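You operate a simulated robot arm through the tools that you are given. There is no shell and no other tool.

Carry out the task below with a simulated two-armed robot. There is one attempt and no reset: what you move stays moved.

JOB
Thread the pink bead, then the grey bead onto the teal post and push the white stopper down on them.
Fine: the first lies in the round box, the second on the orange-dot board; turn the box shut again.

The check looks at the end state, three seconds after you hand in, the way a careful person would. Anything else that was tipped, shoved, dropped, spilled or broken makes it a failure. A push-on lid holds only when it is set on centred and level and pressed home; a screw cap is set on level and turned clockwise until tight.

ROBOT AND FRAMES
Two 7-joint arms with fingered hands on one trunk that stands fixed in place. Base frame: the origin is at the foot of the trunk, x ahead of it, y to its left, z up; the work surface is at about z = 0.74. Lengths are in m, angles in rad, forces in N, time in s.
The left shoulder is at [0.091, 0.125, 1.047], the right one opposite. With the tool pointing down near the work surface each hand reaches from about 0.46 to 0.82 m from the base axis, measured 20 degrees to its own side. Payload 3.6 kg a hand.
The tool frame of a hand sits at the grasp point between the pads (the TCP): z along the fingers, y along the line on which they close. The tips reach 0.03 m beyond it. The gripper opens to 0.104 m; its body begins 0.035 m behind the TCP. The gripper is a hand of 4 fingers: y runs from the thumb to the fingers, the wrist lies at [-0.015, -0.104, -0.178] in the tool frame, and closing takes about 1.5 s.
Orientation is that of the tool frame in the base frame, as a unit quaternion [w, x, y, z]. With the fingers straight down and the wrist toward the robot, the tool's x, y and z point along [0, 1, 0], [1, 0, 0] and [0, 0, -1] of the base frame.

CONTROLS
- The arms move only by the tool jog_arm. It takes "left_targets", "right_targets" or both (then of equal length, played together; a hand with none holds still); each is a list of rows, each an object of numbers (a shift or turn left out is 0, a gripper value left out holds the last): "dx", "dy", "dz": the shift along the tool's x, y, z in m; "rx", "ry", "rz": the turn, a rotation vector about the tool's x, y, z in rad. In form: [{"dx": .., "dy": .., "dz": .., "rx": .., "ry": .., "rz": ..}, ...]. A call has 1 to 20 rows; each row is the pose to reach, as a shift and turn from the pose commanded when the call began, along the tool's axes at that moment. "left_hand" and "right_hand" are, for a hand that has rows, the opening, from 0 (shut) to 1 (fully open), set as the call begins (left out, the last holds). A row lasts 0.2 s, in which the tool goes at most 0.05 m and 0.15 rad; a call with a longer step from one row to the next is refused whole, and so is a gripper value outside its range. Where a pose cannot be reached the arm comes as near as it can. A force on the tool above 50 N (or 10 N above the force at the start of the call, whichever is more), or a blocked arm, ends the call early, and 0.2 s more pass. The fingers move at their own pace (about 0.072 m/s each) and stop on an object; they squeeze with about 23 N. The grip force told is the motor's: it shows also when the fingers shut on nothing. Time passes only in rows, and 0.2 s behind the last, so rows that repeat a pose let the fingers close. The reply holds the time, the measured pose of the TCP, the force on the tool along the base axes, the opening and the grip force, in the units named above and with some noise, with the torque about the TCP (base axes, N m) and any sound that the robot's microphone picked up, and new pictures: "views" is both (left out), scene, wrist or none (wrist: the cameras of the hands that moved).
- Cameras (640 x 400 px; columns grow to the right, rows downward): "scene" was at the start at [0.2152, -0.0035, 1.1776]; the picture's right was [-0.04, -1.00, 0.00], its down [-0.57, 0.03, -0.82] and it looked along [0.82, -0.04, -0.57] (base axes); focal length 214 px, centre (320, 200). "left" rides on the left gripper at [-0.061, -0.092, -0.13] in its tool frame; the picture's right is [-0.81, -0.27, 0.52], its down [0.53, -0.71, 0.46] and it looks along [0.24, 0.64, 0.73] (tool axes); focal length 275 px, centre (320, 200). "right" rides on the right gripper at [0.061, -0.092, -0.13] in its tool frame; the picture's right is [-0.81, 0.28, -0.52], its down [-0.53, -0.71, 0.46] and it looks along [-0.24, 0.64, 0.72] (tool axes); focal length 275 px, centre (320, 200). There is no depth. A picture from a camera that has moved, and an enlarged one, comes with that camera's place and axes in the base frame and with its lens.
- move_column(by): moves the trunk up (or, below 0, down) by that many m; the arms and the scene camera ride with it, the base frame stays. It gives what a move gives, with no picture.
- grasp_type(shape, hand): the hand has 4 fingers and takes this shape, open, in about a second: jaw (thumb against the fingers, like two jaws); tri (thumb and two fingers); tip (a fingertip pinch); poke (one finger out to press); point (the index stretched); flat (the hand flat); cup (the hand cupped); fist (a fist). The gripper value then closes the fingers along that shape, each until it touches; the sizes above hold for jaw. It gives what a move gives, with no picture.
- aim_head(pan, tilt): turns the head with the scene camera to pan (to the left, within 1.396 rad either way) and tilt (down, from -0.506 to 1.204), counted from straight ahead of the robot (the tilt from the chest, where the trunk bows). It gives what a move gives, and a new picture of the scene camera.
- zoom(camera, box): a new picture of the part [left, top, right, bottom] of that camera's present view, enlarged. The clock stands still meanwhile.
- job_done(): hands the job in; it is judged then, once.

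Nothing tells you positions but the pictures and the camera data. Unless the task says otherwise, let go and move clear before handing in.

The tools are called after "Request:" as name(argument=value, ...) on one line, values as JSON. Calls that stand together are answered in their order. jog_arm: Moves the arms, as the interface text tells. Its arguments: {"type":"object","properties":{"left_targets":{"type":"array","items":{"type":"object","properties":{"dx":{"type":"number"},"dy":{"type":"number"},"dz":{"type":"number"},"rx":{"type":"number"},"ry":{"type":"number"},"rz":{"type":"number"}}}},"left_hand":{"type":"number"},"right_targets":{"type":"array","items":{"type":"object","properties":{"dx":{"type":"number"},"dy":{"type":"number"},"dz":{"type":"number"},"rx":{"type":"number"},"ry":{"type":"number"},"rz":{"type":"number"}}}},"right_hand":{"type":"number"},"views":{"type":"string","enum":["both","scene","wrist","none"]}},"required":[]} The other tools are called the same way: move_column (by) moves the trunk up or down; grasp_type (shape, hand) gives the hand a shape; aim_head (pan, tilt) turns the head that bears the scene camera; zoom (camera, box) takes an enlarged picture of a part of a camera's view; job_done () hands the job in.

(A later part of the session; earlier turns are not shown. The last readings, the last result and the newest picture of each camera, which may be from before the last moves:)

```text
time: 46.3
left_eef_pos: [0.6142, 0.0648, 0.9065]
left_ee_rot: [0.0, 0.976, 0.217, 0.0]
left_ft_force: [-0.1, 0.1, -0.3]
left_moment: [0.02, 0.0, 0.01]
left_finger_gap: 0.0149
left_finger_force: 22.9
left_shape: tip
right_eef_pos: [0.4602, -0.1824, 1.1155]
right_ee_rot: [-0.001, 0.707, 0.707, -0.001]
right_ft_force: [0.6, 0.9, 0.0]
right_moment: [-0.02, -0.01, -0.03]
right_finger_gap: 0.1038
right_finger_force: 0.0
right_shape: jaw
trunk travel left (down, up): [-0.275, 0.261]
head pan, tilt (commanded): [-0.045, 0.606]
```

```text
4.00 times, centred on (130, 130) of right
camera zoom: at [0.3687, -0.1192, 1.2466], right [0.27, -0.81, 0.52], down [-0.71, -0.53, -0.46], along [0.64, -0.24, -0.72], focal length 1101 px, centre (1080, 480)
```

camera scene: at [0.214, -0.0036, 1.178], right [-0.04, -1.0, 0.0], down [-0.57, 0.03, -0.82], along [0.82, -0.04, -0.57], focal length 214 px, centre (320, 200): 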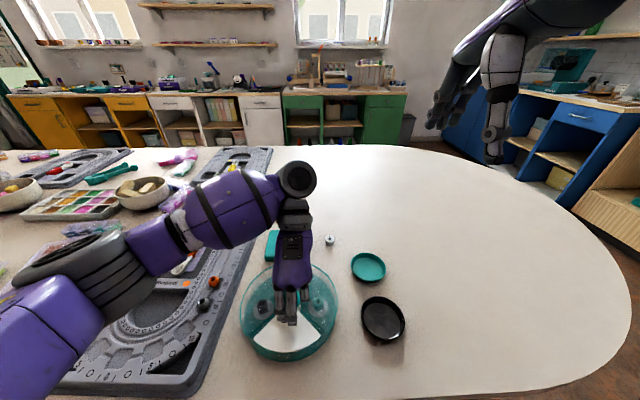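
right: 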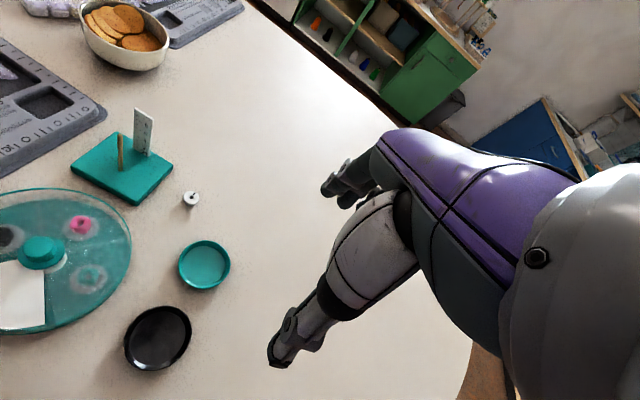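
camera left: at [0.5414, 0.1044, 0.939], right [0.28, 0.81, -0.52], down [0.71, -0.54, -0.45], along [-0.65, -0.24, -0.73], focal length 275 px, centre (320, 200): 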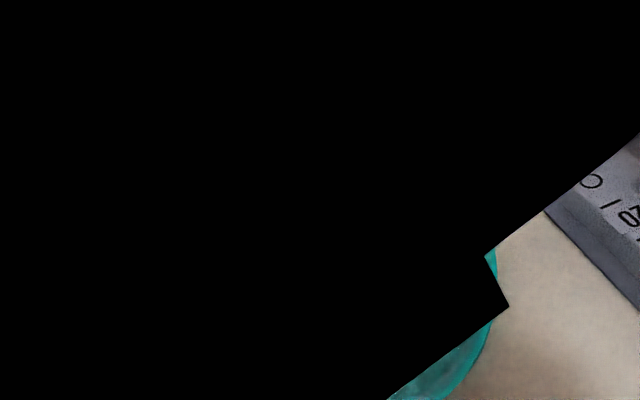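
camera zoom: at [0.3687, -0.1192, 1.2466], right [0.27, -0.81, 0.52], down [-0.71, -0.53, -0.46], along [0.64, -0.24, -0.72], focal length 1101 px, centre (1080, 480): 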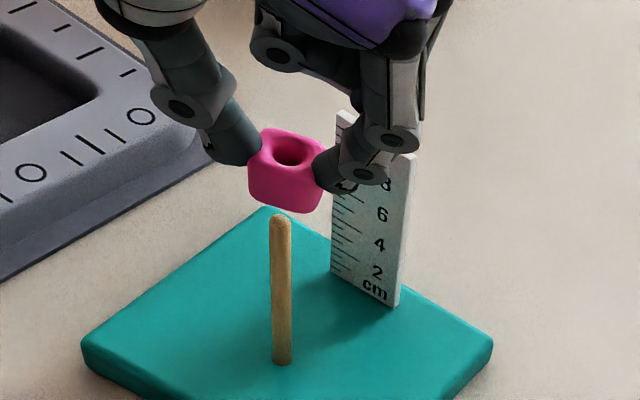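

The bead is close to the post axis: the scene view lines up sideways, but the right camera suggests it is about 4 mm too far in x. I'll measure with harder zooms before correcting.

Request:
zoom(camera="scene", box=[276, 195, 306, 225])

Request:
zoom(camera="left", box=[305, 225, 385, 285])

Request:
zoom(camera="right", box=[130, 105, 170, 145])

```text
13.33 times, centred on (291, 210) of scene
camera zoom: at [0.2152, -0.0035, 1.1776], right [-0.04, -1.0, 0.0], down [-0.57, 0.03, -0.82], along [0.82, -0.04, -0.57], focal length 2860 px, centre (707, 67)
```

zoom: 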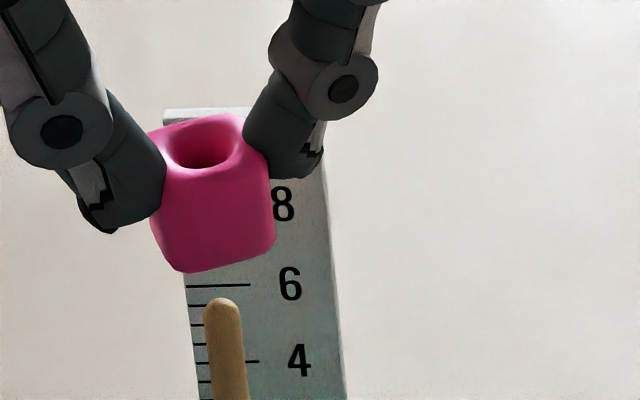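

```text
6.67 times, centred on (345, 255) of left
camera zoom: at [0.5201, 0.1229, 1.0378], right [-0.85, -0.09, -0.52], down [0.18, 0.87, -0.46], along [0.49, -0.48, -0.72], focal length 1835 px, centre (153, -167)
```

zoom: 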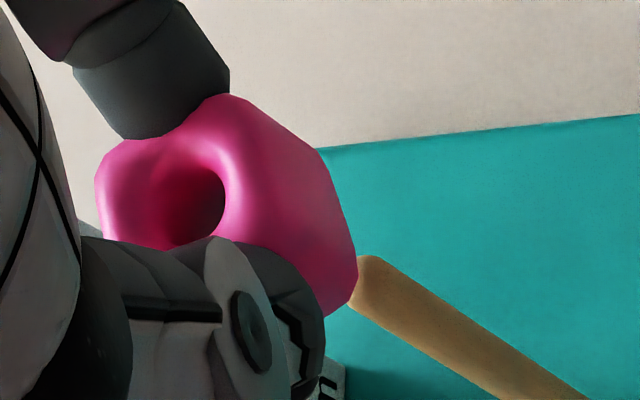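

```text
10.00 times, centred on (150, 125) of right
camera zoom: at [0.3687, -0.1192, 1.2466], right [0.27, -0.81, 0.52], down [-0.71, -0.53, -0.46], along [0.64, -0.24, -0.72], focal length 2753 px, centre (2020, 950)
```

zoom: 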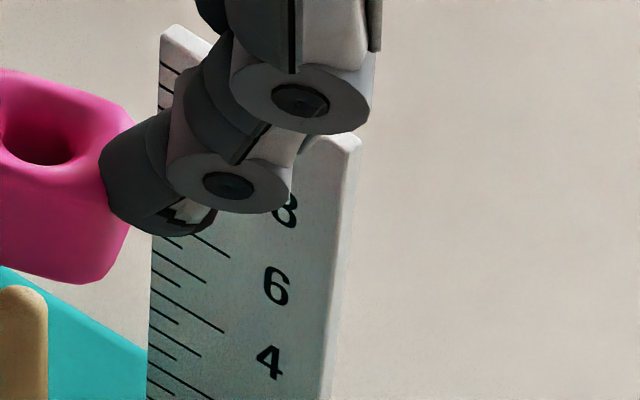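

Request:
zoom(camera="right", box=[105, 100, 165, 140])

Request:
zoom(camera="right", box=[110, 120, 170, 180])

```text
10.00 times, centred on (135, 120) of right
camera zoom: at [0.3687, -0.1192, 1.2466], right [0.27, -0.81, 0.52], down [-0.71, -0.53, -0.46], along [0.64, -0.24, -0.72], focal length 2753 px, centre (2170, 1000)
```

zoom: 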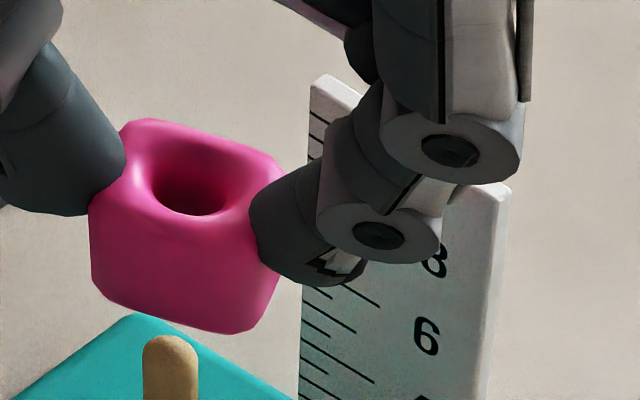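

```text
6.67 times, centred on (140, 150) of right
camera zoom: at [0.3687, -0.1192, 1.2466], right [0.27, -0.81, 0.52], down [-0.71, -0.53, -0.46], along [0.64, -0.24, -0.72], focal length 1835 px, centre (1520, 533)
```

zoom: 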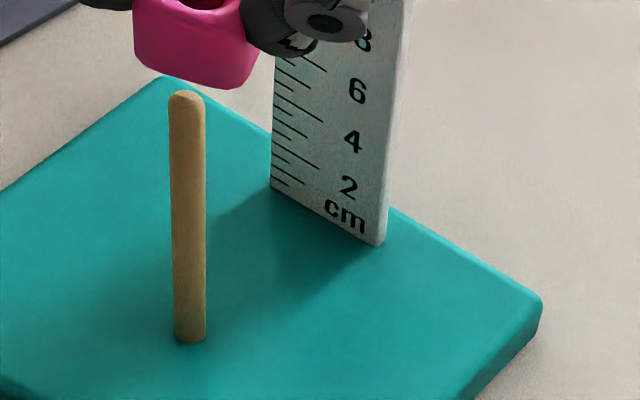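

The harder zooms give a consistent correction of about -4 mm in x and almost none in y; the post is about 6.6 mm thick. I'll apply it, come down to just above the tip, and re-measure.

Request:
jog_arm(left_targets=[{"dx": -0.0033, "dy": -0.002}, {"dx": -0.0033, "dy": -0.002, "dz": 0.006}, {"dx": -0.0033, "dy": -0.002, "dz": 0.012}, {"dx": -0.0033, "dy": -0.002, "dz": 0.012}], views="none")

Request:
zoom(camera="scene", box=[276, 195, 306, 225])

Request:
zoom(camera="left", box=[305, 225, 385, 285])

Request:
zoom(camera="right", box=[105, 105, 165, 145])

```text
time: 47.3
left_eef_pos: [0.6108, 0.0649, 0.8952]
left_ee_rot: [0.001, 0.976, 0.218, 0.0]
left_ft_force: [-0.6, -0.6, 0.1]
left_moment: [-0.01, 0.0, 0.0]
left_finger_gap: 0.0149
left_finger_force: 23.2
left_shape: tip
right_eef_pos: [0.4606, -0.1826, 1.1157]
right_ee_rot: [0.0, 0.707, 0.707, 0.0]
right_ft_force: [-0.5, -0.2, -0.2]
right_moment: [-0.03, 0.02, -0.01]
right_finger_gap: 0.1034
right_finger_force: 0.1
right_shape: jaw
trunk travel left (down, up): [-0.275, 0.261]
head pan, tilt (commanded): [-0.045, 0.606]
```

```text
13.33 times, centred on (291, 210) of scene
camera zoom: at [0.2152, -0.0035, 1.1776], right [-0.04, -1.0, 0.0], down [-0.57, 0.03, -0.82], along [0.82, -0.04, -0.57], focal length 2860 px, centre (707, 67)
```

zoom: 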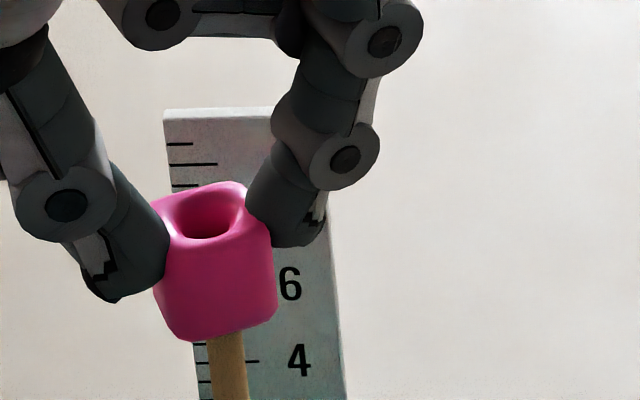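

```text
6.67 times, centred on (345, 255) of left
camera zoom: at [0.5161, 0.1231, 1.0257], right [-0.85, -0.09, -0.52], down [0.18, 0.87, -0.46], along [0.49, -0.48, -0.72], focal length 1835 px, centre (153, -167)
```

zoom: 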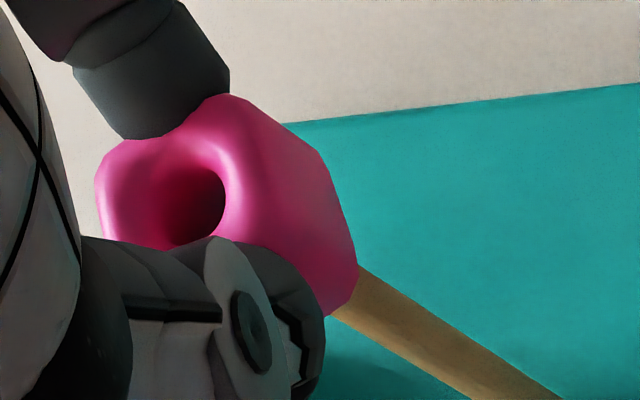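

```text
10.00 times, centred on (135, 125) of right
camera zoom: at [0.3687, -0.1192, 1.2466], right [0.28, -0.81, 0.52], down [-0.71, -0.53, -0.46], along [0.64, -0.24, -0.72], focal length 2753 px, centre (2170, 950)
```

zoom: 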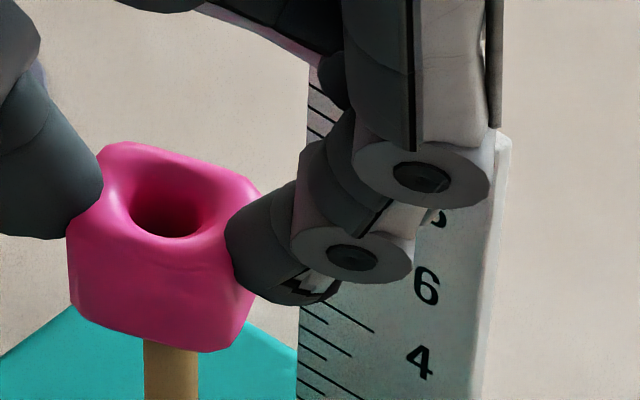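

All three views now put the hole within about half a millimetre of the post axis. I'll lower in small steps, checking force and pictures after each.

Request:
jog_arm(left_targets=[{"dz": 0.004}, {"dz": 0.008}, {"dz": 0.01}, {"dz": 0.01}], views="none")

Request:
zoom(camera="scene", box=[276, 195, 306, 225])

Request:
zoom(camera="left", box=[305, 225, 385, 285])

Request:
zoom(camera="right", box=[105, 105, 165, 145])

```text
time: 48.3
left_eef_pos: [0.6095, 0.0657, 0.8847]
left_ee_rot: [0.0, 0.976, 0.216, 0.001]
left_ft_force: [-0.3, -0.2, 0.1]
left_moment: [0.02, 0.01, 0.03]
left_finger_gap: 0.0151
left_finger_force: 22.8
left_shape: tip
right_eef_pos: [0.4606, -0.1823, 1.1143]
right_ee_rot: [0.0, 0.707, 0.707, 0.0]
right_ft_force: [-0.2, 0.1, -0.3]
right_moment: [0.01, 0.03, 0.0]
right_finger_gap: 0.1035
right_finger_force: 0.1
right_shape: jaw
trunk travel left (down, up): [-0.275, 0.261]
head pan, tilt (commanded): [-0.045, 0.606]
```

```text
13.33 times, centred on (291, 210) of scene
camera zoom: at [0.2152, -0.0035, 1.1776], right [-0.04, -1.0, 0.0], down [-0.57, 0.03, -0.82], along [0.82, -0.04, -0.57], focal length 2860 px, centre (707, 67)
```

zoom: 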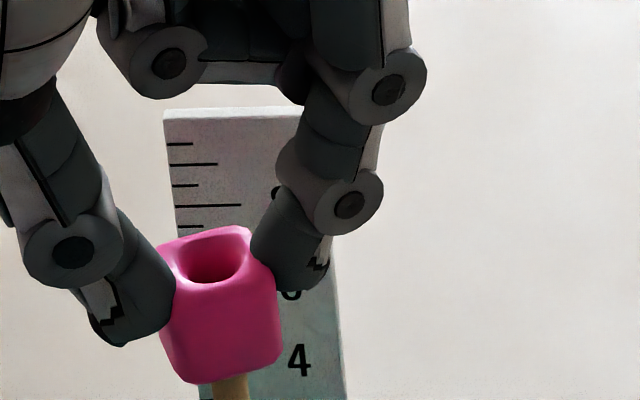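

```text
6.67 times, centred on (345, 255) of left
camera zoom: at [0.5158, 0.1231, 1.0161], right [-0.85, -0.09, -0.52], down [0.18, 0.87, -0.46], along [0.49, -0.48, -0.72], focal length 1835 px, centre (153, -167)
```

zoom: 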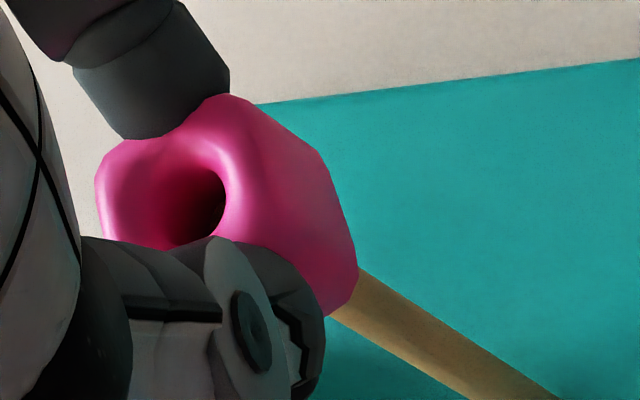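

```text
10.00 times, centred on (135, 125) of right
camera zoom: at [0.3687, -0.1192, 1.2466], right [0.28, -0.81, 0.52], down [-0.71, -0.53, -0.46], along [0.64, -0.24, -0.72], focal length 2753 px, centre (2170, 950)
```

zoom: 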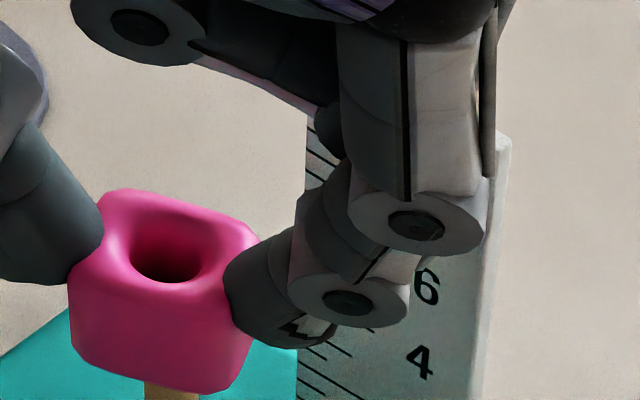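

No contact force and the bead stays level in the grip, so the tip is entering the hole. Continuing down.

Request:
jog_arm(left_targets=[{"dz": 0.004}, {"dz": 0.008}, {"dz": 0.012}, {"dz": 0.012}], views="none")

Request:
zoom(camera="scene", box=[270, 200, 310, 240])

Request:
zoom(camera="left", box=[305, 225, 385, 285])

Request:
zoom(camera="right", box=[105, 105, 165, 145])

```text
time: 49.3
left_eef_pos: [0.6088, 0.0654, 0.8729]
left_ee_rot: [-0.001, 0.976, 0.217, -0.001]
left_ft_force: [-0.3, 0.3, 1.1]
left_moment: [0.02, 0.02, 0.01]
left_finger_gap: 0.0147
left_finger_force: 22.8
left_shape: tip
right_eef_pos: [0.4609, -0.1813, 1.1145]
right_ee_rot: [0.001, 0.707, 0.707, -0.001]
right_ft_force: [0.1, 0.5, -0.3]
right_moment: [0.04, 0.0, -0.01]
right_finger_gap: 0.1036
right_finger_force: 0.0
right_shape: jaw
trunk travel left (down, up): [-0.275, 0.261]
head pan, tilt (commanded): [-0.045, 0.606]
```

```text
10.00 times, centred on (290, 220) of scene
camera zoom: at [0.2152, -0.0035, 1.1776], right [-0.04, -1.0, 0.0], down [-0.57, 0.03, -0.82], along [0.82, -0.04, -0.57], focal length 2145 px, centre (620, 0)
```

zoom: 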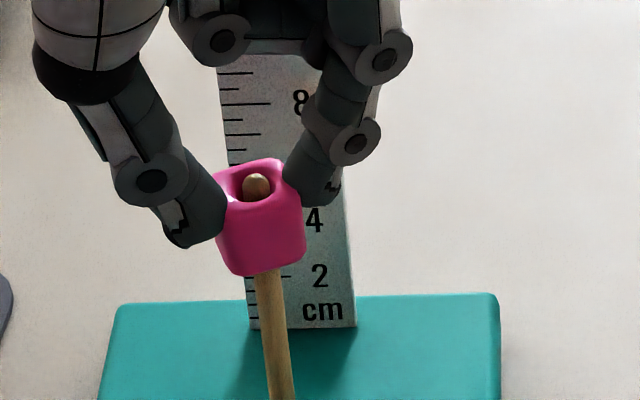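

```text
6.67 times, centred on (345, 255) of left
camera zoom: at [0.5158, 0.1231, 1.0041], right [-0.85, -0.09, -0.52], down [0.18, 0.87, -0.46], along [0.49, -0.48, -0.72], focal length 1835 px, centre (153, -167)
```

zoom: 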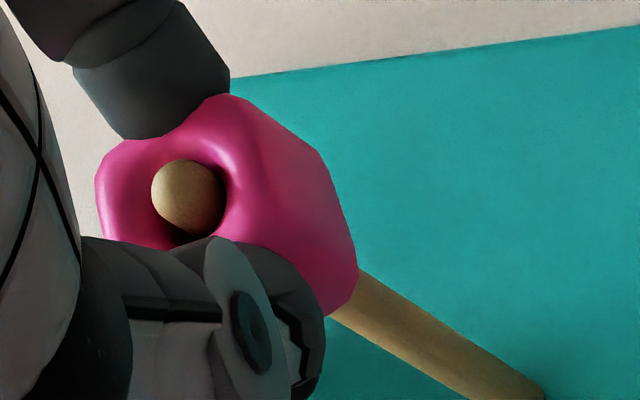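

```text
10.00 times, centred on (135, 125) of right
camera zoom: at [0.3687, -0.1192, 1.2466], right [0.28, -0.81, 0.52], down [-0.71, -0.53, -0.46], along [0.64, -0.24, -0.72], focal length 2753 px, centre (2170, 950)
```

zoom: 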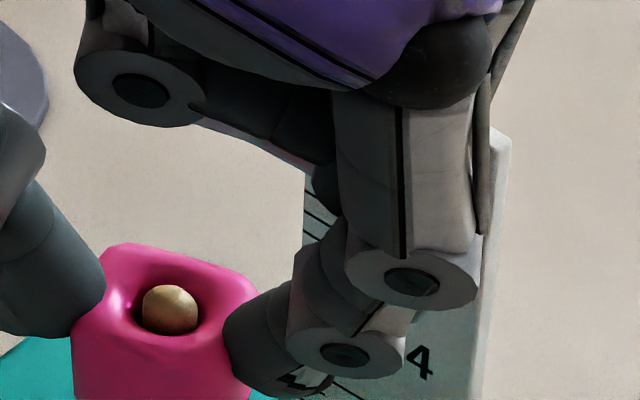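

The post tip shows through the hole in all three views: the pink bead is threaded. Lowering a bit more before letting it slide down.

Request:
jog_arm(left_targets=[{"dz": 0.004}, {"dz": 0.008}, {"dz": 0.012}, {"dz": 0.016}, {"dz": 0.018}, {"dz": 0.018}], views="none")

Request:
zoom(camera="scene", box=[270, 200, 310, 240])

Request:
zoom(camera="right", box=[105, 105, 165, 145])

```text
time: 50.7
left_eef_pos: [0.6105, 0.0645, 0.8537]
left_ee_rot: [0.0, 0.976, 0.217, -0.001]
left_ft_force: [-0.6, 0.1, 0.7]
left_moment: [0.0, 0.0, 0.03]
left_finger_gap: 0.0147
left_finger_force: 22.9
left_shape: tip
right_eef_pos: [0.4598, -0.1823, 1.1149]
right_ee_rot: [0.0, 0.707, 0.707, -0.001]
right_ft_force: [-1.0, -0.3, 0.4]
right_moment: [-0.01, 0.0, 0.0]
right_finger_gap: 0.1036
right_finger_force: 0.1
right_shape: jaw
trunk travel left (down, up): [-0.275, 0.261]
head pan, tilt (commanded): [-0.045, 0.606]
```

```text
10.00 times, centred on (290, 220) of scene
camera zoom: at [0.2152, -0.0035, 1.1776], right [-0.04, -1.0, 0.0], down [-0.57, 0.03, -0.82], along [0.82, -0.04, -0.57], focal length 2145 px, centre (620, 0)
```

zoom: 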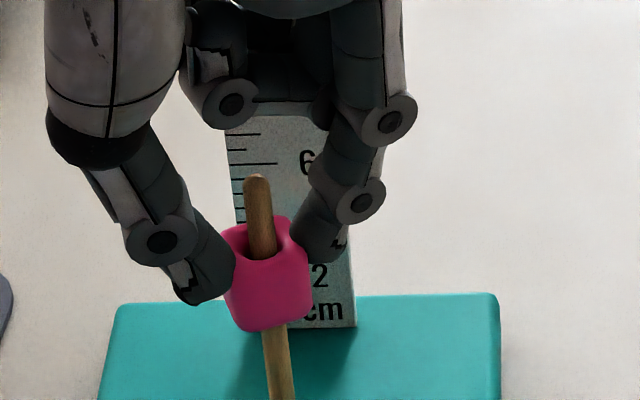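

```text
10.00 times, centred on (135, 125) of right
camera zoom: at [0.3687, -0.1192, 1.2466], right [0.28, -0.81, 0.52], down [-0.71, -0.53, -0.46], along [0.64, -0.24, -0.72], focal length 2753 px, centre (2170, 950)
```

zoom: 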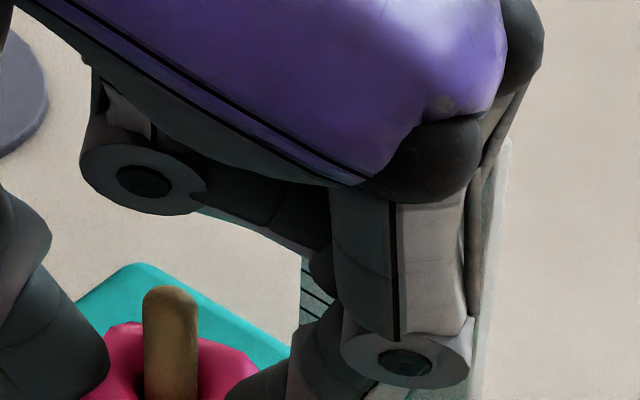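

The post sticks well out of the bead and nothing is touching. Now I'll open a little so the bead slides down the post.

Request:
jog_arm(left_targets=[{}, {}, {}, {}], left_hand=0.38, views="none")

Request:
zoom(camera="scene", box=[260, 200, 330, 260])

Request:
zoom(camera="right", box=[90, 100, 180, 180])

```text
time: 51.7
left_eef_pos: [0.6103, 0.0654, 0.8547]
left_ee_rot: [0.0, 0.976, 0.218, 0.0]
left_ft_force: [-0.8, -0.2, 0.1]
left_moment: [0.0, -0.04, 0.01]
left_finger_gap: 0.0393
left_finger_force: 0.0
left_shape: tip
right_eef_pos: [0.4611, -0.181, 1.115]
right_ee_rot: [0.0, 0.707, 0.707, 0.0]
right_ft_force: [0.7, -0.5, -0.2]
right_moment: [0.01, -0.02, 0.01]
right_finger_gap: 0.1038
right_finger_force: 0.1
right_shape: jaw
trunk travel left (down, up): [-0.275, 0.261]
head pan, tilt (commanded): [-0.045, 0.606]
```

```text
6.67 times, centred on (295, 230) of scene
camera zoom: at [0.2152, -0.0035, 1.1776], right [-0.04, -1.0, 0.0], down [-0.57, 0.03, -0.82], along [0.82, -0.04, -0.57], focal length 1430 px, centre (487, 0)
```

zoom: 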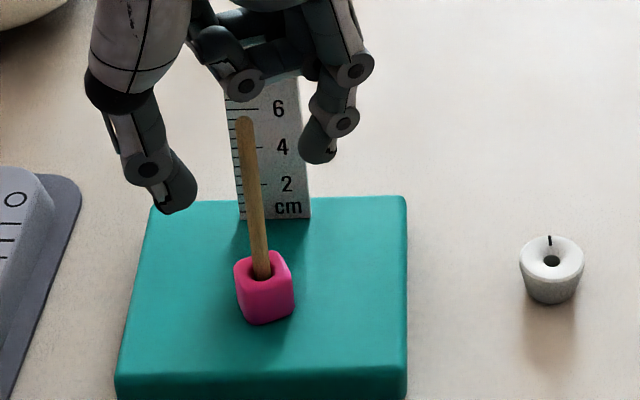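

```text
5.00 times, centred on (135, 140) of right
camera zoom: at [0.3687, -0.1192, 1.2466], right [0.28, -0.81, 0.52], down [-0.71, -0.53, -0.46], along [0.64, -0.24, -0.72], focal length 1376 px, centre (1245, 500)
```

zoom: 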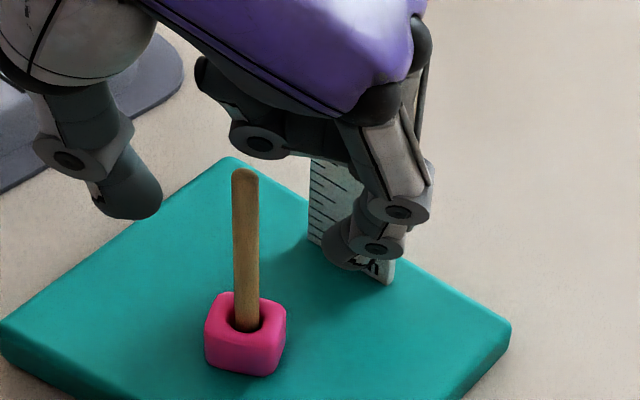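

The pink bead slid down and sits on the base. I'll rise clear and move to a hover near the grey bead on the orange-dot board.

Request:
jog_arm(left_targets=[{"dz": -0.03}, {"dz": -0.06}, {"dz": -0.09}, {"dx": -0.012, "dy": -0.034, "dz": -0.09}, {"dx": -0.024, "dy": -0.068, "dz": -0.09}, {"dx": -0.036, "dy": -0.102, "dz": -0.09}, {"dx": -0.048, "dy": -0.136, "dz": -0.09}, {"dx": -0.06, "dy": -0.17, "dz": -0.09}, {"dx": -0.071, "dy": -0.2, "dz": -0.09}, {"dx": -0.071, "dy": -0.204, "dz": -0.09}], left_hand=0.38, views="both")

Request:
zoom(camera="left", box=[300, 180, 420, 300])

Request:
zoom(camera="scene", box=[180, 265, 240, 325])

```text
time: 53.9
left_eef_pos: [0.4585, 0.221, 0.9444]
left_ee_rot: [0.001, 0.976, 0.217, -0.001]
left_ft_force: [-1.0, -0.3, 0.1]
left_moment: [-0.05, 0.01, 0.0]
left_finger_gap: 0.0393
left_finger_force: 0.1
left_shape: tip
right_eef_pos: [0.4615, -0.1825, 1.1152]
right_ee_rot: [0.0, 0.707, 0.707, 0.0]
right_ft_force: [-0.1, 0.5, 0.6]
right_moment: [0.0, 0.01, -0.01]
right_finger_gap: 0.1037
right_finger_force: 0.1
right_shape: jaw
trunk travel left (down, up): [-0.275, 0.261]
head pan, tilt (commanded): [-0.045, 0.606]
camera scene: at [0.2153, -0.0035, 1.1776], right [-0.04, -1.0, 0.0], down [-0.57, 0.03, -0.82], along [0.82, -0.04, -0.57], focal length 214 px, centre (320, 200)
camera left: at [0.3649, 0.2778, 1.0758], right [-0.85, -0.09, -0.52], down [0.18, 0.87, -0.46], along [0.49, -0.48, -0.72], focal length 275 px, centre (320, 200)
```

scene: 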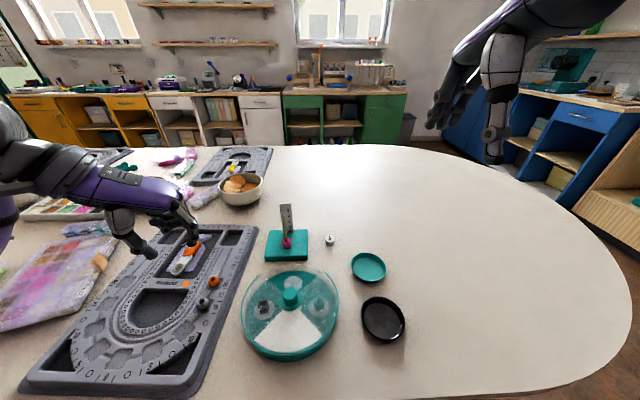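
left: 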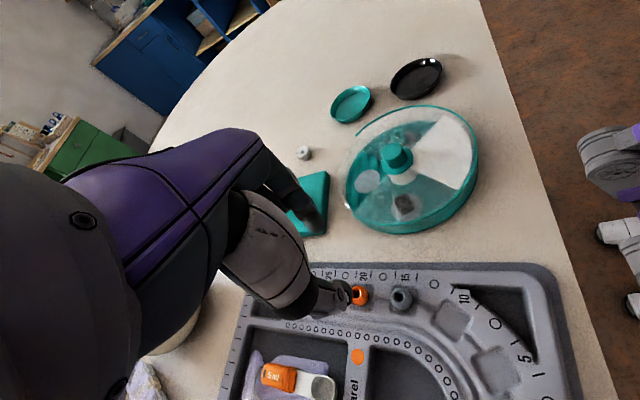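

```text
3.33 times, centred on (360, 240) of left
camera zoom: at [0.3649, 0.2778, 1.0758], right [-0.85, -0.09, -0.52], down [0.18, 0.87, -0.46], along [0.49, -0.48, -0.72], focal length 918 px, centre (187, 67)
```

zoom: 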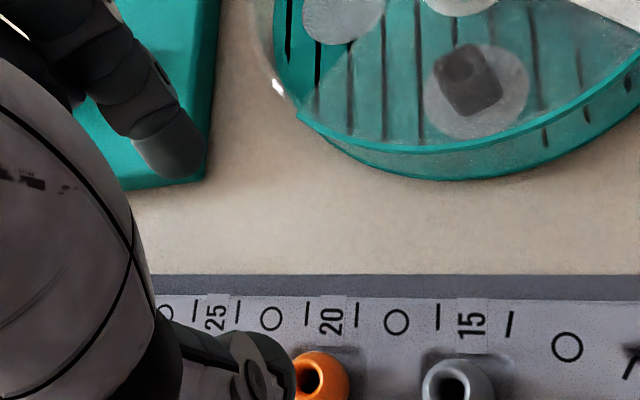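

```text
6.67 times, centred on (210, 295) of scene
camera zoom: at [0.2153, -0.0035, 1.1776], right [-0.04, -1.0, 0.0], down [-0.57, 0.03, -0.82], along [0.82, -0.04, -0.57], focal length 1430 px, centre (1053, -433)
```

zoom: 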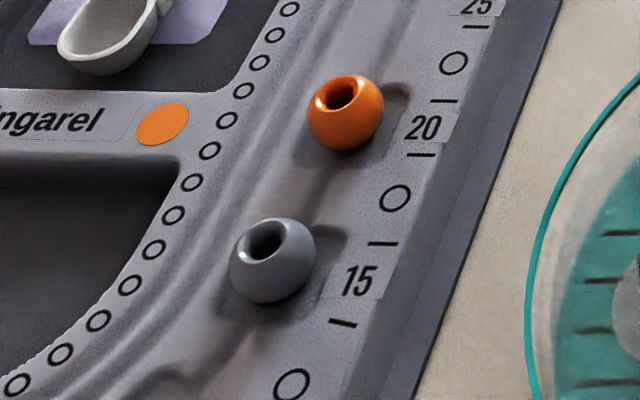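

The grey bead sits hole-up in a shallow square dish on the board, about 5 cm from the orange one. Zooming on it from both cameras to fix its centre and height.

Request:
zoom(camera="left", box=[370, 265, 440, 335])

Request:
zoom(camera="scene", box=[192, 285, 222, 315])

```text
5.71 times, centred on (405, 300) of left
camera zoom: at [0.3649, 0.2778, 1.0758], right [-0.85, -0.09, -0.52], down [0.18, 0.87, -0.46], along [0.49, -0.48, -0.72], focal length 1573 px, centre (-166, -371)
```

zoom: 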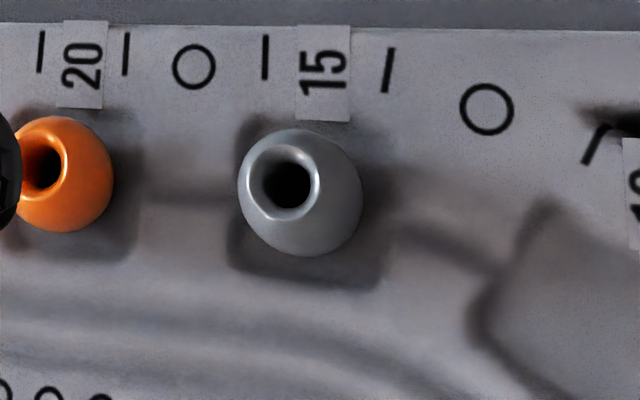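

```text
13.33 times, centred on (207, 300) of scene
camera zoom: at [0.2153, -0.0035, 1.1776], right [-0.04, -1.0, 0.0], down [-0.57, 0.03, -0.82], along [0.82, -0.04, -0.57], focal length 2860 px, centre (1827, -1133)
```

zoom: 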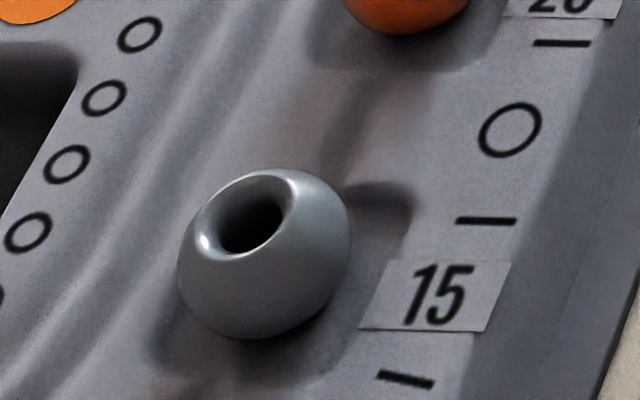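

The grey bead is a ball-like bead about 22 mm across with its hole upright, top near z = 0.77, resting in a dish in the bead channel. I'll turn the pinch to run along the channel and hover closer to see clearances.

Request:
jog_arm(left_targets=[{"rz": -0.14}, {"rz": -0.28}, {"rz": -0.42, "dz": 0.01}, {"rz": -0.56, "dz": 0.03}, {"rz": -0.7, "dz": 0.05}, {"rz": -0.84, "dz": 0.07}, {"rz": -0.98, "dz": 0.084}, {"rz": -1.03, "dz": 0.09}, {"rz": -1.03, "dz": 0.09}], left_hand=0.3, views="none")

Request:
zoom(camera="left", box=[270, 180, 410, 300])

Request:
zoom(camera="scene", box=[180, 240, 250, 320])

Request:
zoom(camera="right", box=[0, 0, 120, 180])

```text
time: 55.9
left_eef_pos: [0.4598, 0.2193, 0.8542]
left_ee_rot: [0.0, 0.742, 0.671, 0.0]
left_ft_force: [0.3, -0.1, 0.2]
left_moment: [-0.01, 0.0, -0.02]
left_finger_gap: 0.0319
left_finger_force: 0.2
left_shape: tip
right_eef_pos: [0.4605, -0.1815, 1.1147]
right_ee_rot: [0.001, 0.707, 0.707, 0.0]
right_ft_force: [-0.6, -0.8, -0.7]
right_moment: [-0.03, 0.02, 0.0]
right_finger_gap: 0.1038
right_finger_force: 0.0
right_shape: jaw
trunk travel left (down, up): [-0.275, 0.261]
head pan, tilt (commanded): [-0.045, 0.606]
```

```text
3.33 times, centred on (340, 240) of left
camera zoom: at [0.3619, 0.1683, 0.9855], right [-0.36, -0.78, -0.52], down [-0.66, 0.6, -0.46], along [0.67, 0.18, -0.73], focal length 918 px, centre (253, 67)
```

zoom: 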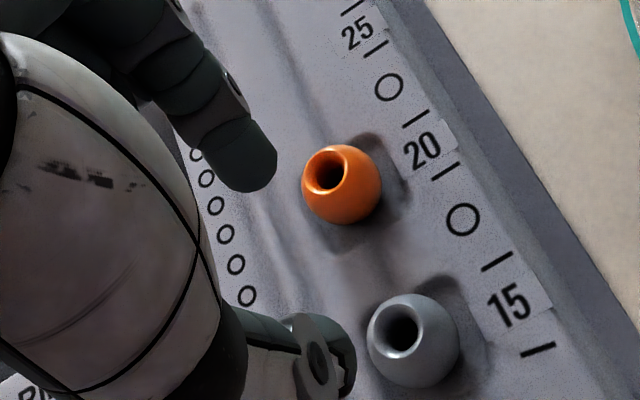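

```text
5.00 times, centred on (215, 280) of scene
camera zoom: at [0.2152, -0.0035, 1.1776], right [-0.04, -1.0, 0.0], down [-0.57, 0.03, -0.82], along [0.82, -0.04, -0.57], focal length 1072 px, centre (845, -200)
```

zoom: 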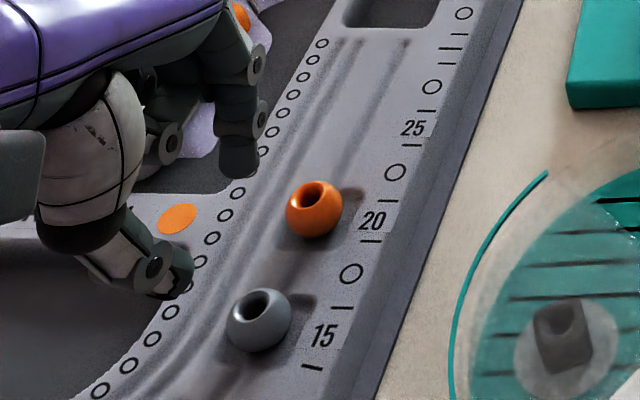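

```text
2.22 times, centred on (60, 90) of right
camera zoom: at [0.3687, -0.1192, 1.2466], right [0.27, -0.81, 0.52], down [-0.71, -0.53, -0.46], along [0.64, -0.24, -0.72], focal length 612 px, centre (898, 444)
```

zoom: 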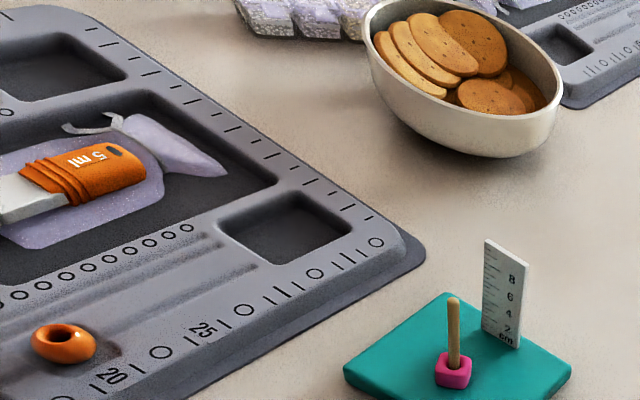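

The bead lies almost exactly under the tool point and the channel ahead and behind it is free. Descending most of the way, then checking.

Request:
jog_arm(left_targets=[{"dy": -0.001, "dz": 0.02}, {"dy": -0.001, "dz": 0.04}, {"dy": -0.001, "dz": 0.055}, {"dy": -0.001, "dz": 0.058}, {"dy": -0.001, "dz": 0.058}], views="none")

Request:
zoom(camera="left", box=[270, 180, 410, 300])

Request:
zoom(camera="scene", box=[185, 260, 235, 310])

```text
time: 57.1
left_eef_pos: [0.4581, 0.2197, 0.7959]
left_ee_rot: [0.0, 0.743, 0.669, -0.001]
left_ft_force: [-0.3, 0.9, -0.2]
left_moment: [-0.02, 0.03, 0.01]
left_finger_gap: 0.0316
left_finger_force: 0.1
left_shape: tip
right_eef_pos: [0.4603, -0.1816, 1.1144]
right_ee_rot: [-0.001, 0.707, 0.707, 0.0]
right_ft_force: [-0.5, 0.0, 0.9]
right_moment: [-0.03, -0.01, -0.01]
right_finger_gap: 0.1037
right_finger_force: 0.0
right_shape: jaw
trunk travel left (down, up): [-0.275, 0.261]
head pan, tilt (commanded): [-0.045, 0.606]
```

```text
3.33 times, centred on (340, 240) of left
camera zoom: at [0.3609, 0.1689, 0.9279], right [-0.36, -0.78, -0.52], down [-0.66, 0.6, -0.46], along [0.67, 0.18, -0.73], focal length 918 px, centre (253, 67)
```

zoom: 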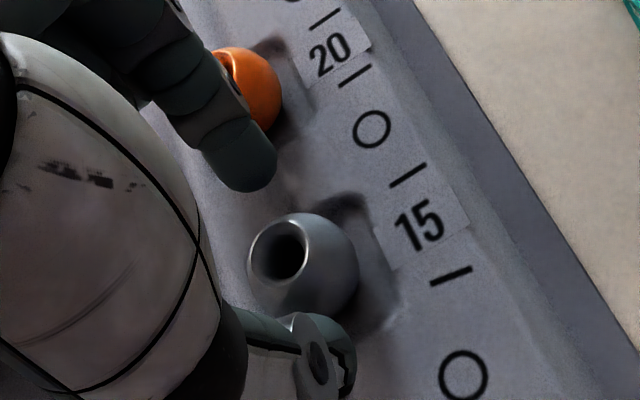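

```text
8.00 times, centred on (210, 285) of scene
camera zoom: at [0.2152, -0.0035, 1.1776], right [-0.04, -1.0, 0.0], down [-0.57, 0.03, -0.82], along [0.82, -0.04, -0.57], focal length 1716 px, centre (1200, -480)
```

zoom: 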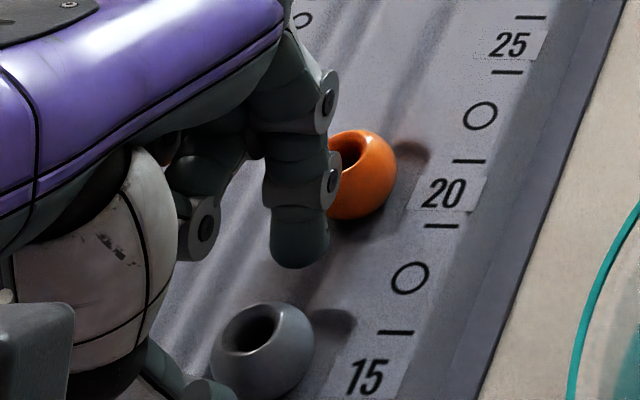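

Well centred on the bead, and the index finger clears the orange bead. Going down the last 8 mm in two steps while watching the force.

Request:
jog_arm(left_targets=[{"dz": 0.003}, {"dz": 0.005}, {"dz": 0.005}], views="none")

Request:
zoom(camera="left", box=[270, 180, 410, 300])

Request:
zoom(camera="scene", box=[185, 260, 235, 310])

```text
time: 57.9
left_eef_pos: [0.4588, 0.2195, 0.7912]
left_ee_rot: [0.0, 0.743, 0.67, 0.0]
left_ft_force: [-0.6, 0.4, -0.4]
left_moment: [0.0, 0.01, 0.01]
left_finger_gap: 0.0319
left_finger_force: 0.0
left_shape: tip
right_eef_pos: [0.4605, -0.1825, 1.1153]
right_ee_rot: [-0.001, 0.707, 0.707, 0.0]
right_ft_force: [-0.5, -0.1, -0.1]
right_moment: [-0.04, 0.0, -0.05]
right_finger_gap: 0.1037
right_finger_force: 0.0
right_shape: jaw
trunk travel left (down, up): [-0.275, 0.261]
head pan, tilt (commanded): [-0.045, 0.606]
```

```text
3.33 times, centred on (340, 240) of left
camera zoom: at [0.361, 0.1691, 0.9228], right [-0.36, -0.78, -0.52], down [-0.66, 0.6, -0.46], along [0.67, 0.18, -0.72], focal length 918 px, centre (253, 67)
```

zoom: 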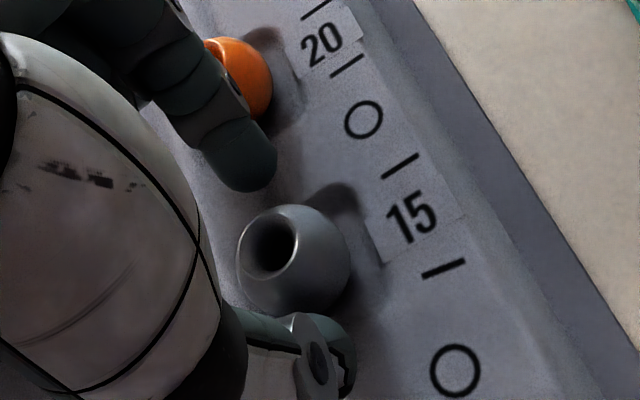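

```text
8.00 times, centred on (210, 285) of scene
camera zoom: at [0.2152, -0.0035, 1.1776], right [-0.04, -1.0, 0.0], down [-0.57, 0.03, -0.82], along [0.82, -0.04, -0.57], focal length 1716 px, centre (1200, -480)
```

zoom: 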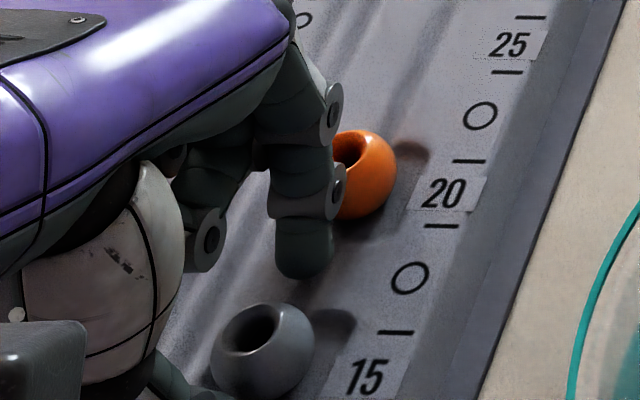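

Request:
jog_arm(left_targets=[{"dz": 0.002}, {"dz": 0.004}, {"dz": 0.004}], views="none")

Request:
zoom(camera="scene", box=[190, 265, 230, 315])

Request:
zoom(camera="left", box=[280, 200, 380, 290])

```text
time: 58.7
left_eef_pos: [0.4585, 0.2191, 0.7895]
left_ee_rot: [0.0, 0.743, 0.67, 0.001]
left_ft_force: [0.3, -0.3, 13.3]
left_moment: [-0.02, 0.02, -0.01]
left_finger_gap: 0.0322
left_finger_force: 0.0
left_shape: tip
right_eef_pos: [0.4593, -0.1834, 1.1155]
right_ee_rot: [0.001, 0.707, 0.708, 0.0]
right_ft_force: [-1.2, -0.4, -0.6]
right_moment: [-0.02, 0.01, -0.02]
right_finger_gap: 0.1035
right_finger_force: 0.1
right_shape: jaw
trunk travel left (down, up): [-0.275, 0.261]
head pan, tilt (commanded): [-0.045, 0.606]
```

```text
8.00 times, centred on (210, 290) of scene
camera zoom: at [0.2144, -0.0038, 1.1778], right [-0.04, -1.0, 0.0], down [-0.57, 0.03, -0.82], along [0.82, -0.04, -0.57], focal length 1716 px, centre (1200, -520)
```

zoom: 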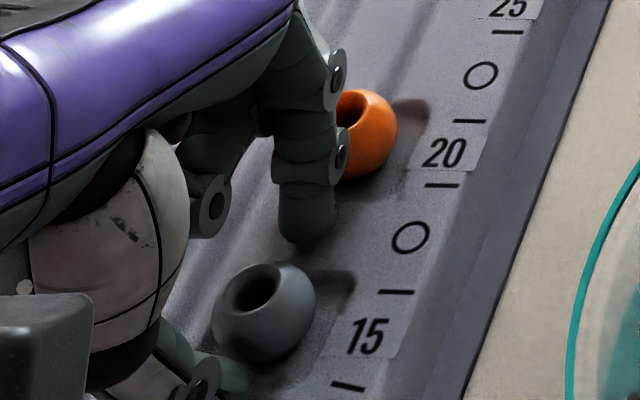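

```text
4.44 times, centred on (330, 245) of left
camera zoom: at [0.3603, 0.1688, 0.9199], right [-0.36, -0.78, -0.52], down [-0.65, 0.6, -0.46], along [0.67, 0.18, -0.72], focal length 1224 px, centre (276, 0)
```

zoom: 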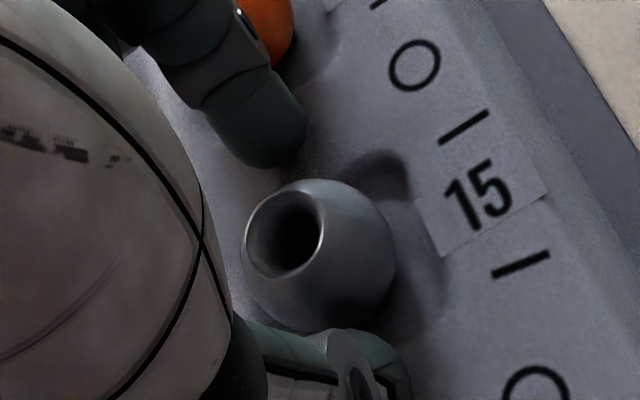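

The fingertips touched the board evenly on both sides (13 N), so this is as deep as they go. I'll ease up 2 mm and close on the bead.

Request:
jog_arm(left_targets=[{"dz": -0.002}, {"dz": -0.0025}], views="none")

Request:
jog_arm(left_targets=[{}, {}, {}, {}, {}], left_hand=0, views="none")

Request:
zoom(camera="scene", box=[190, 265, 230, 315])

Request:
zoom(camera="left", box=[280, 200, 380, 290])

```text
time: 59.3
left_eef_pos: [0.4584, 0.2203, 0.7903]
left_ee_rot: [-0.001, 0.742, 0.67, -0.002]
left_ft_force: [0.6, 0.9, 0.5]
left_moment: [-0.04, -0.04, 0.02]
left_finger_gap: 0.0321
left_finger_force: 0.0
left_shape: tip
right_eef_pos: [0.4611, -0.1821, 1.1151]
right_ee_rot: [0.0, 0.707, 0.707, -0.001]
right_ft_force: [-0.2, 0.5, -0.1]
right_moment: [0.01, -0.02, 0.0]
right_finger_gap: 0.1037
right_finger_force: 0.0
right_shape: jaw
trunk travel left (down, up): [-0.275, 0.261]
head pan, tilt (commanded): [-0.045, 0.606]
```

```text
time: 60.5
left_eef_pos: [0.4589, 0.2194, 0.7888]
left_ee_rot: [0.0, 0.743, 0.669, 0.0]
left_ft_force: [-1.2, -0.2, 0.1]
left_moment: [0.01, 0.06, -0.01]
left_finger_gap: 0.0181
left_finger_force: 23.2
left_shape: tip
right_eef_pos: [0.461, -0.1827, 1.1151]
right_ee_rot: [0.0, 0.707, 0.707, 0.0]
right_ft_force: [0.5, 0.5, 0.0]
right_moment: [0.0, -0.04, -0.01]
right_finger_gap: 0.1038
right_finger_force: 0.0
right_shape: jaw
trunk travel left (down, up): [-0.275, 0.261]
head pan, tilt (commanded): [-0.045, 0.606]
```

```text
8.00 times, centred on (210, 290) of scene
camera zoom: at [0.2151, -0.0035, 1.1776], right [-0.04, -1.0, 0.0], down [-0.57, 0.03, -0.82], along [0.82, -0.04, -0.57], focal length 1716 px, centre (1200, -520)
```

zoom: 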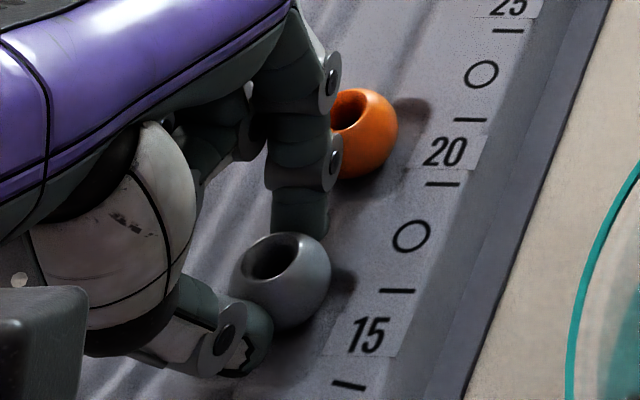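

```text
4.44 times, centred on (330, 245) of left
camera zoom: at [0.3608, 0.1691, 0.9216], right [-0.36, -0.78, -0.52], down [-0.65, 0.6, -0.46], along [0.67, 0.18, -0.73], focal length 1224 px, centre (276, 0)
```

zoom: 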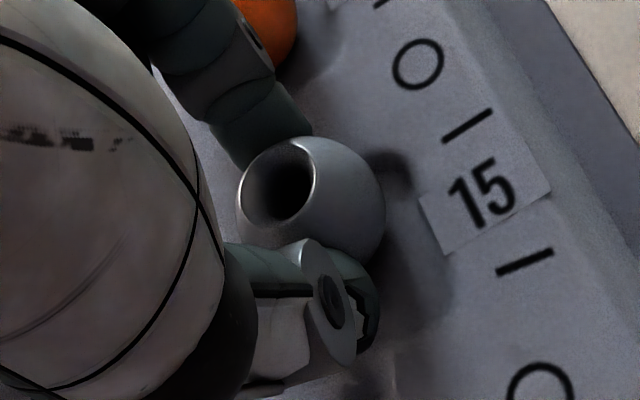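

The bead shifted a little as the fingers closed but is now held between thumb and index. I'll lift it gently and inspect.

Request:
jog_arm(left_targets=[{"dz": -0.005}, {"dz": -0.012}, {"dz": -0.02}, {"dz": -0.03}, {"dz": -0.03}], views="none")

Request:
zoom(camera="scene", box=[185, 245, 235, 305])

Request:
zoom(camera="left", box=[280, 200, 380, 290])

```text
time: 61.7
left_eef_pos: [0.4577, 0.219, 0.8215]
left_ee_rot: [0.0, 0.743, 0.67, 0.0]
left_ft_force: [0.3, 0.0, 0.6]
left_moment: [-0.03, 0.04, 0.0]
left_finger_gap: 0.0185
left_finger_force: 23.1
left_shape: tip
right_eef_pos: [0.4616, -0.182, 1.1158]
right_ee_rot: [0.0, 0.707, 0.707, 0.0]
right_ft_force: [-0.2, -0.7, -0.4]
right_moment: [0.01, 0.0, -0.01]
right_finger_gap: 0.1035
right_finger_force: 0.0
right_shape: jaw
trunk travel left (down, up): [-0.275, 0.261]
head pan, tilt (commanded): [-0.045, 0.606]
```

```text
6.67 times, centred on (210, 275) of scene
camera zoom: at [0.2152, -0.0035, 1.1776], right [-0.04, -1.0, 0.0], down [-0.57, 0.03, -0.82], along [0.82, -0.04, -0.57], focal length 1430 px, centre (1053, -300)
```

zoom: 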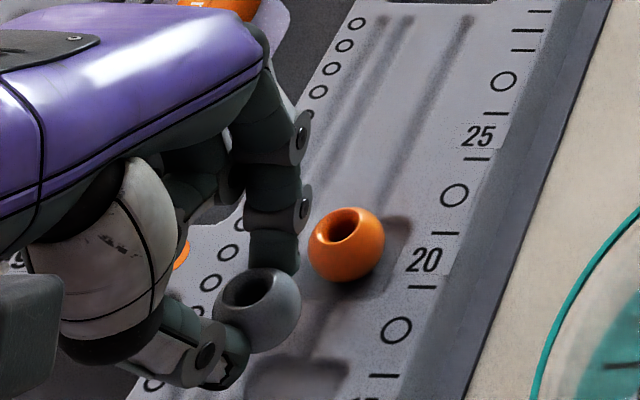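

```text
4.44 times, centred on (330, 245) of left
camera zoom: at [0.3608, 0.1688, 0.9518], right [-0.36, -0.78, -0.52], down [-0.65, 0.6, -0.46], along [0.67, 0.18, -0.73], focal length 1224 px, centre (276, 0)
```

zoom: 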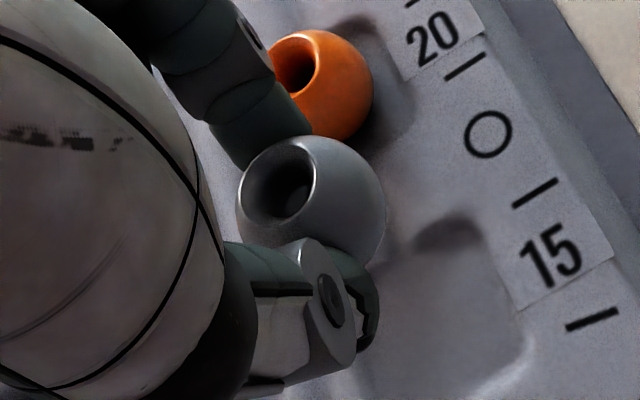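

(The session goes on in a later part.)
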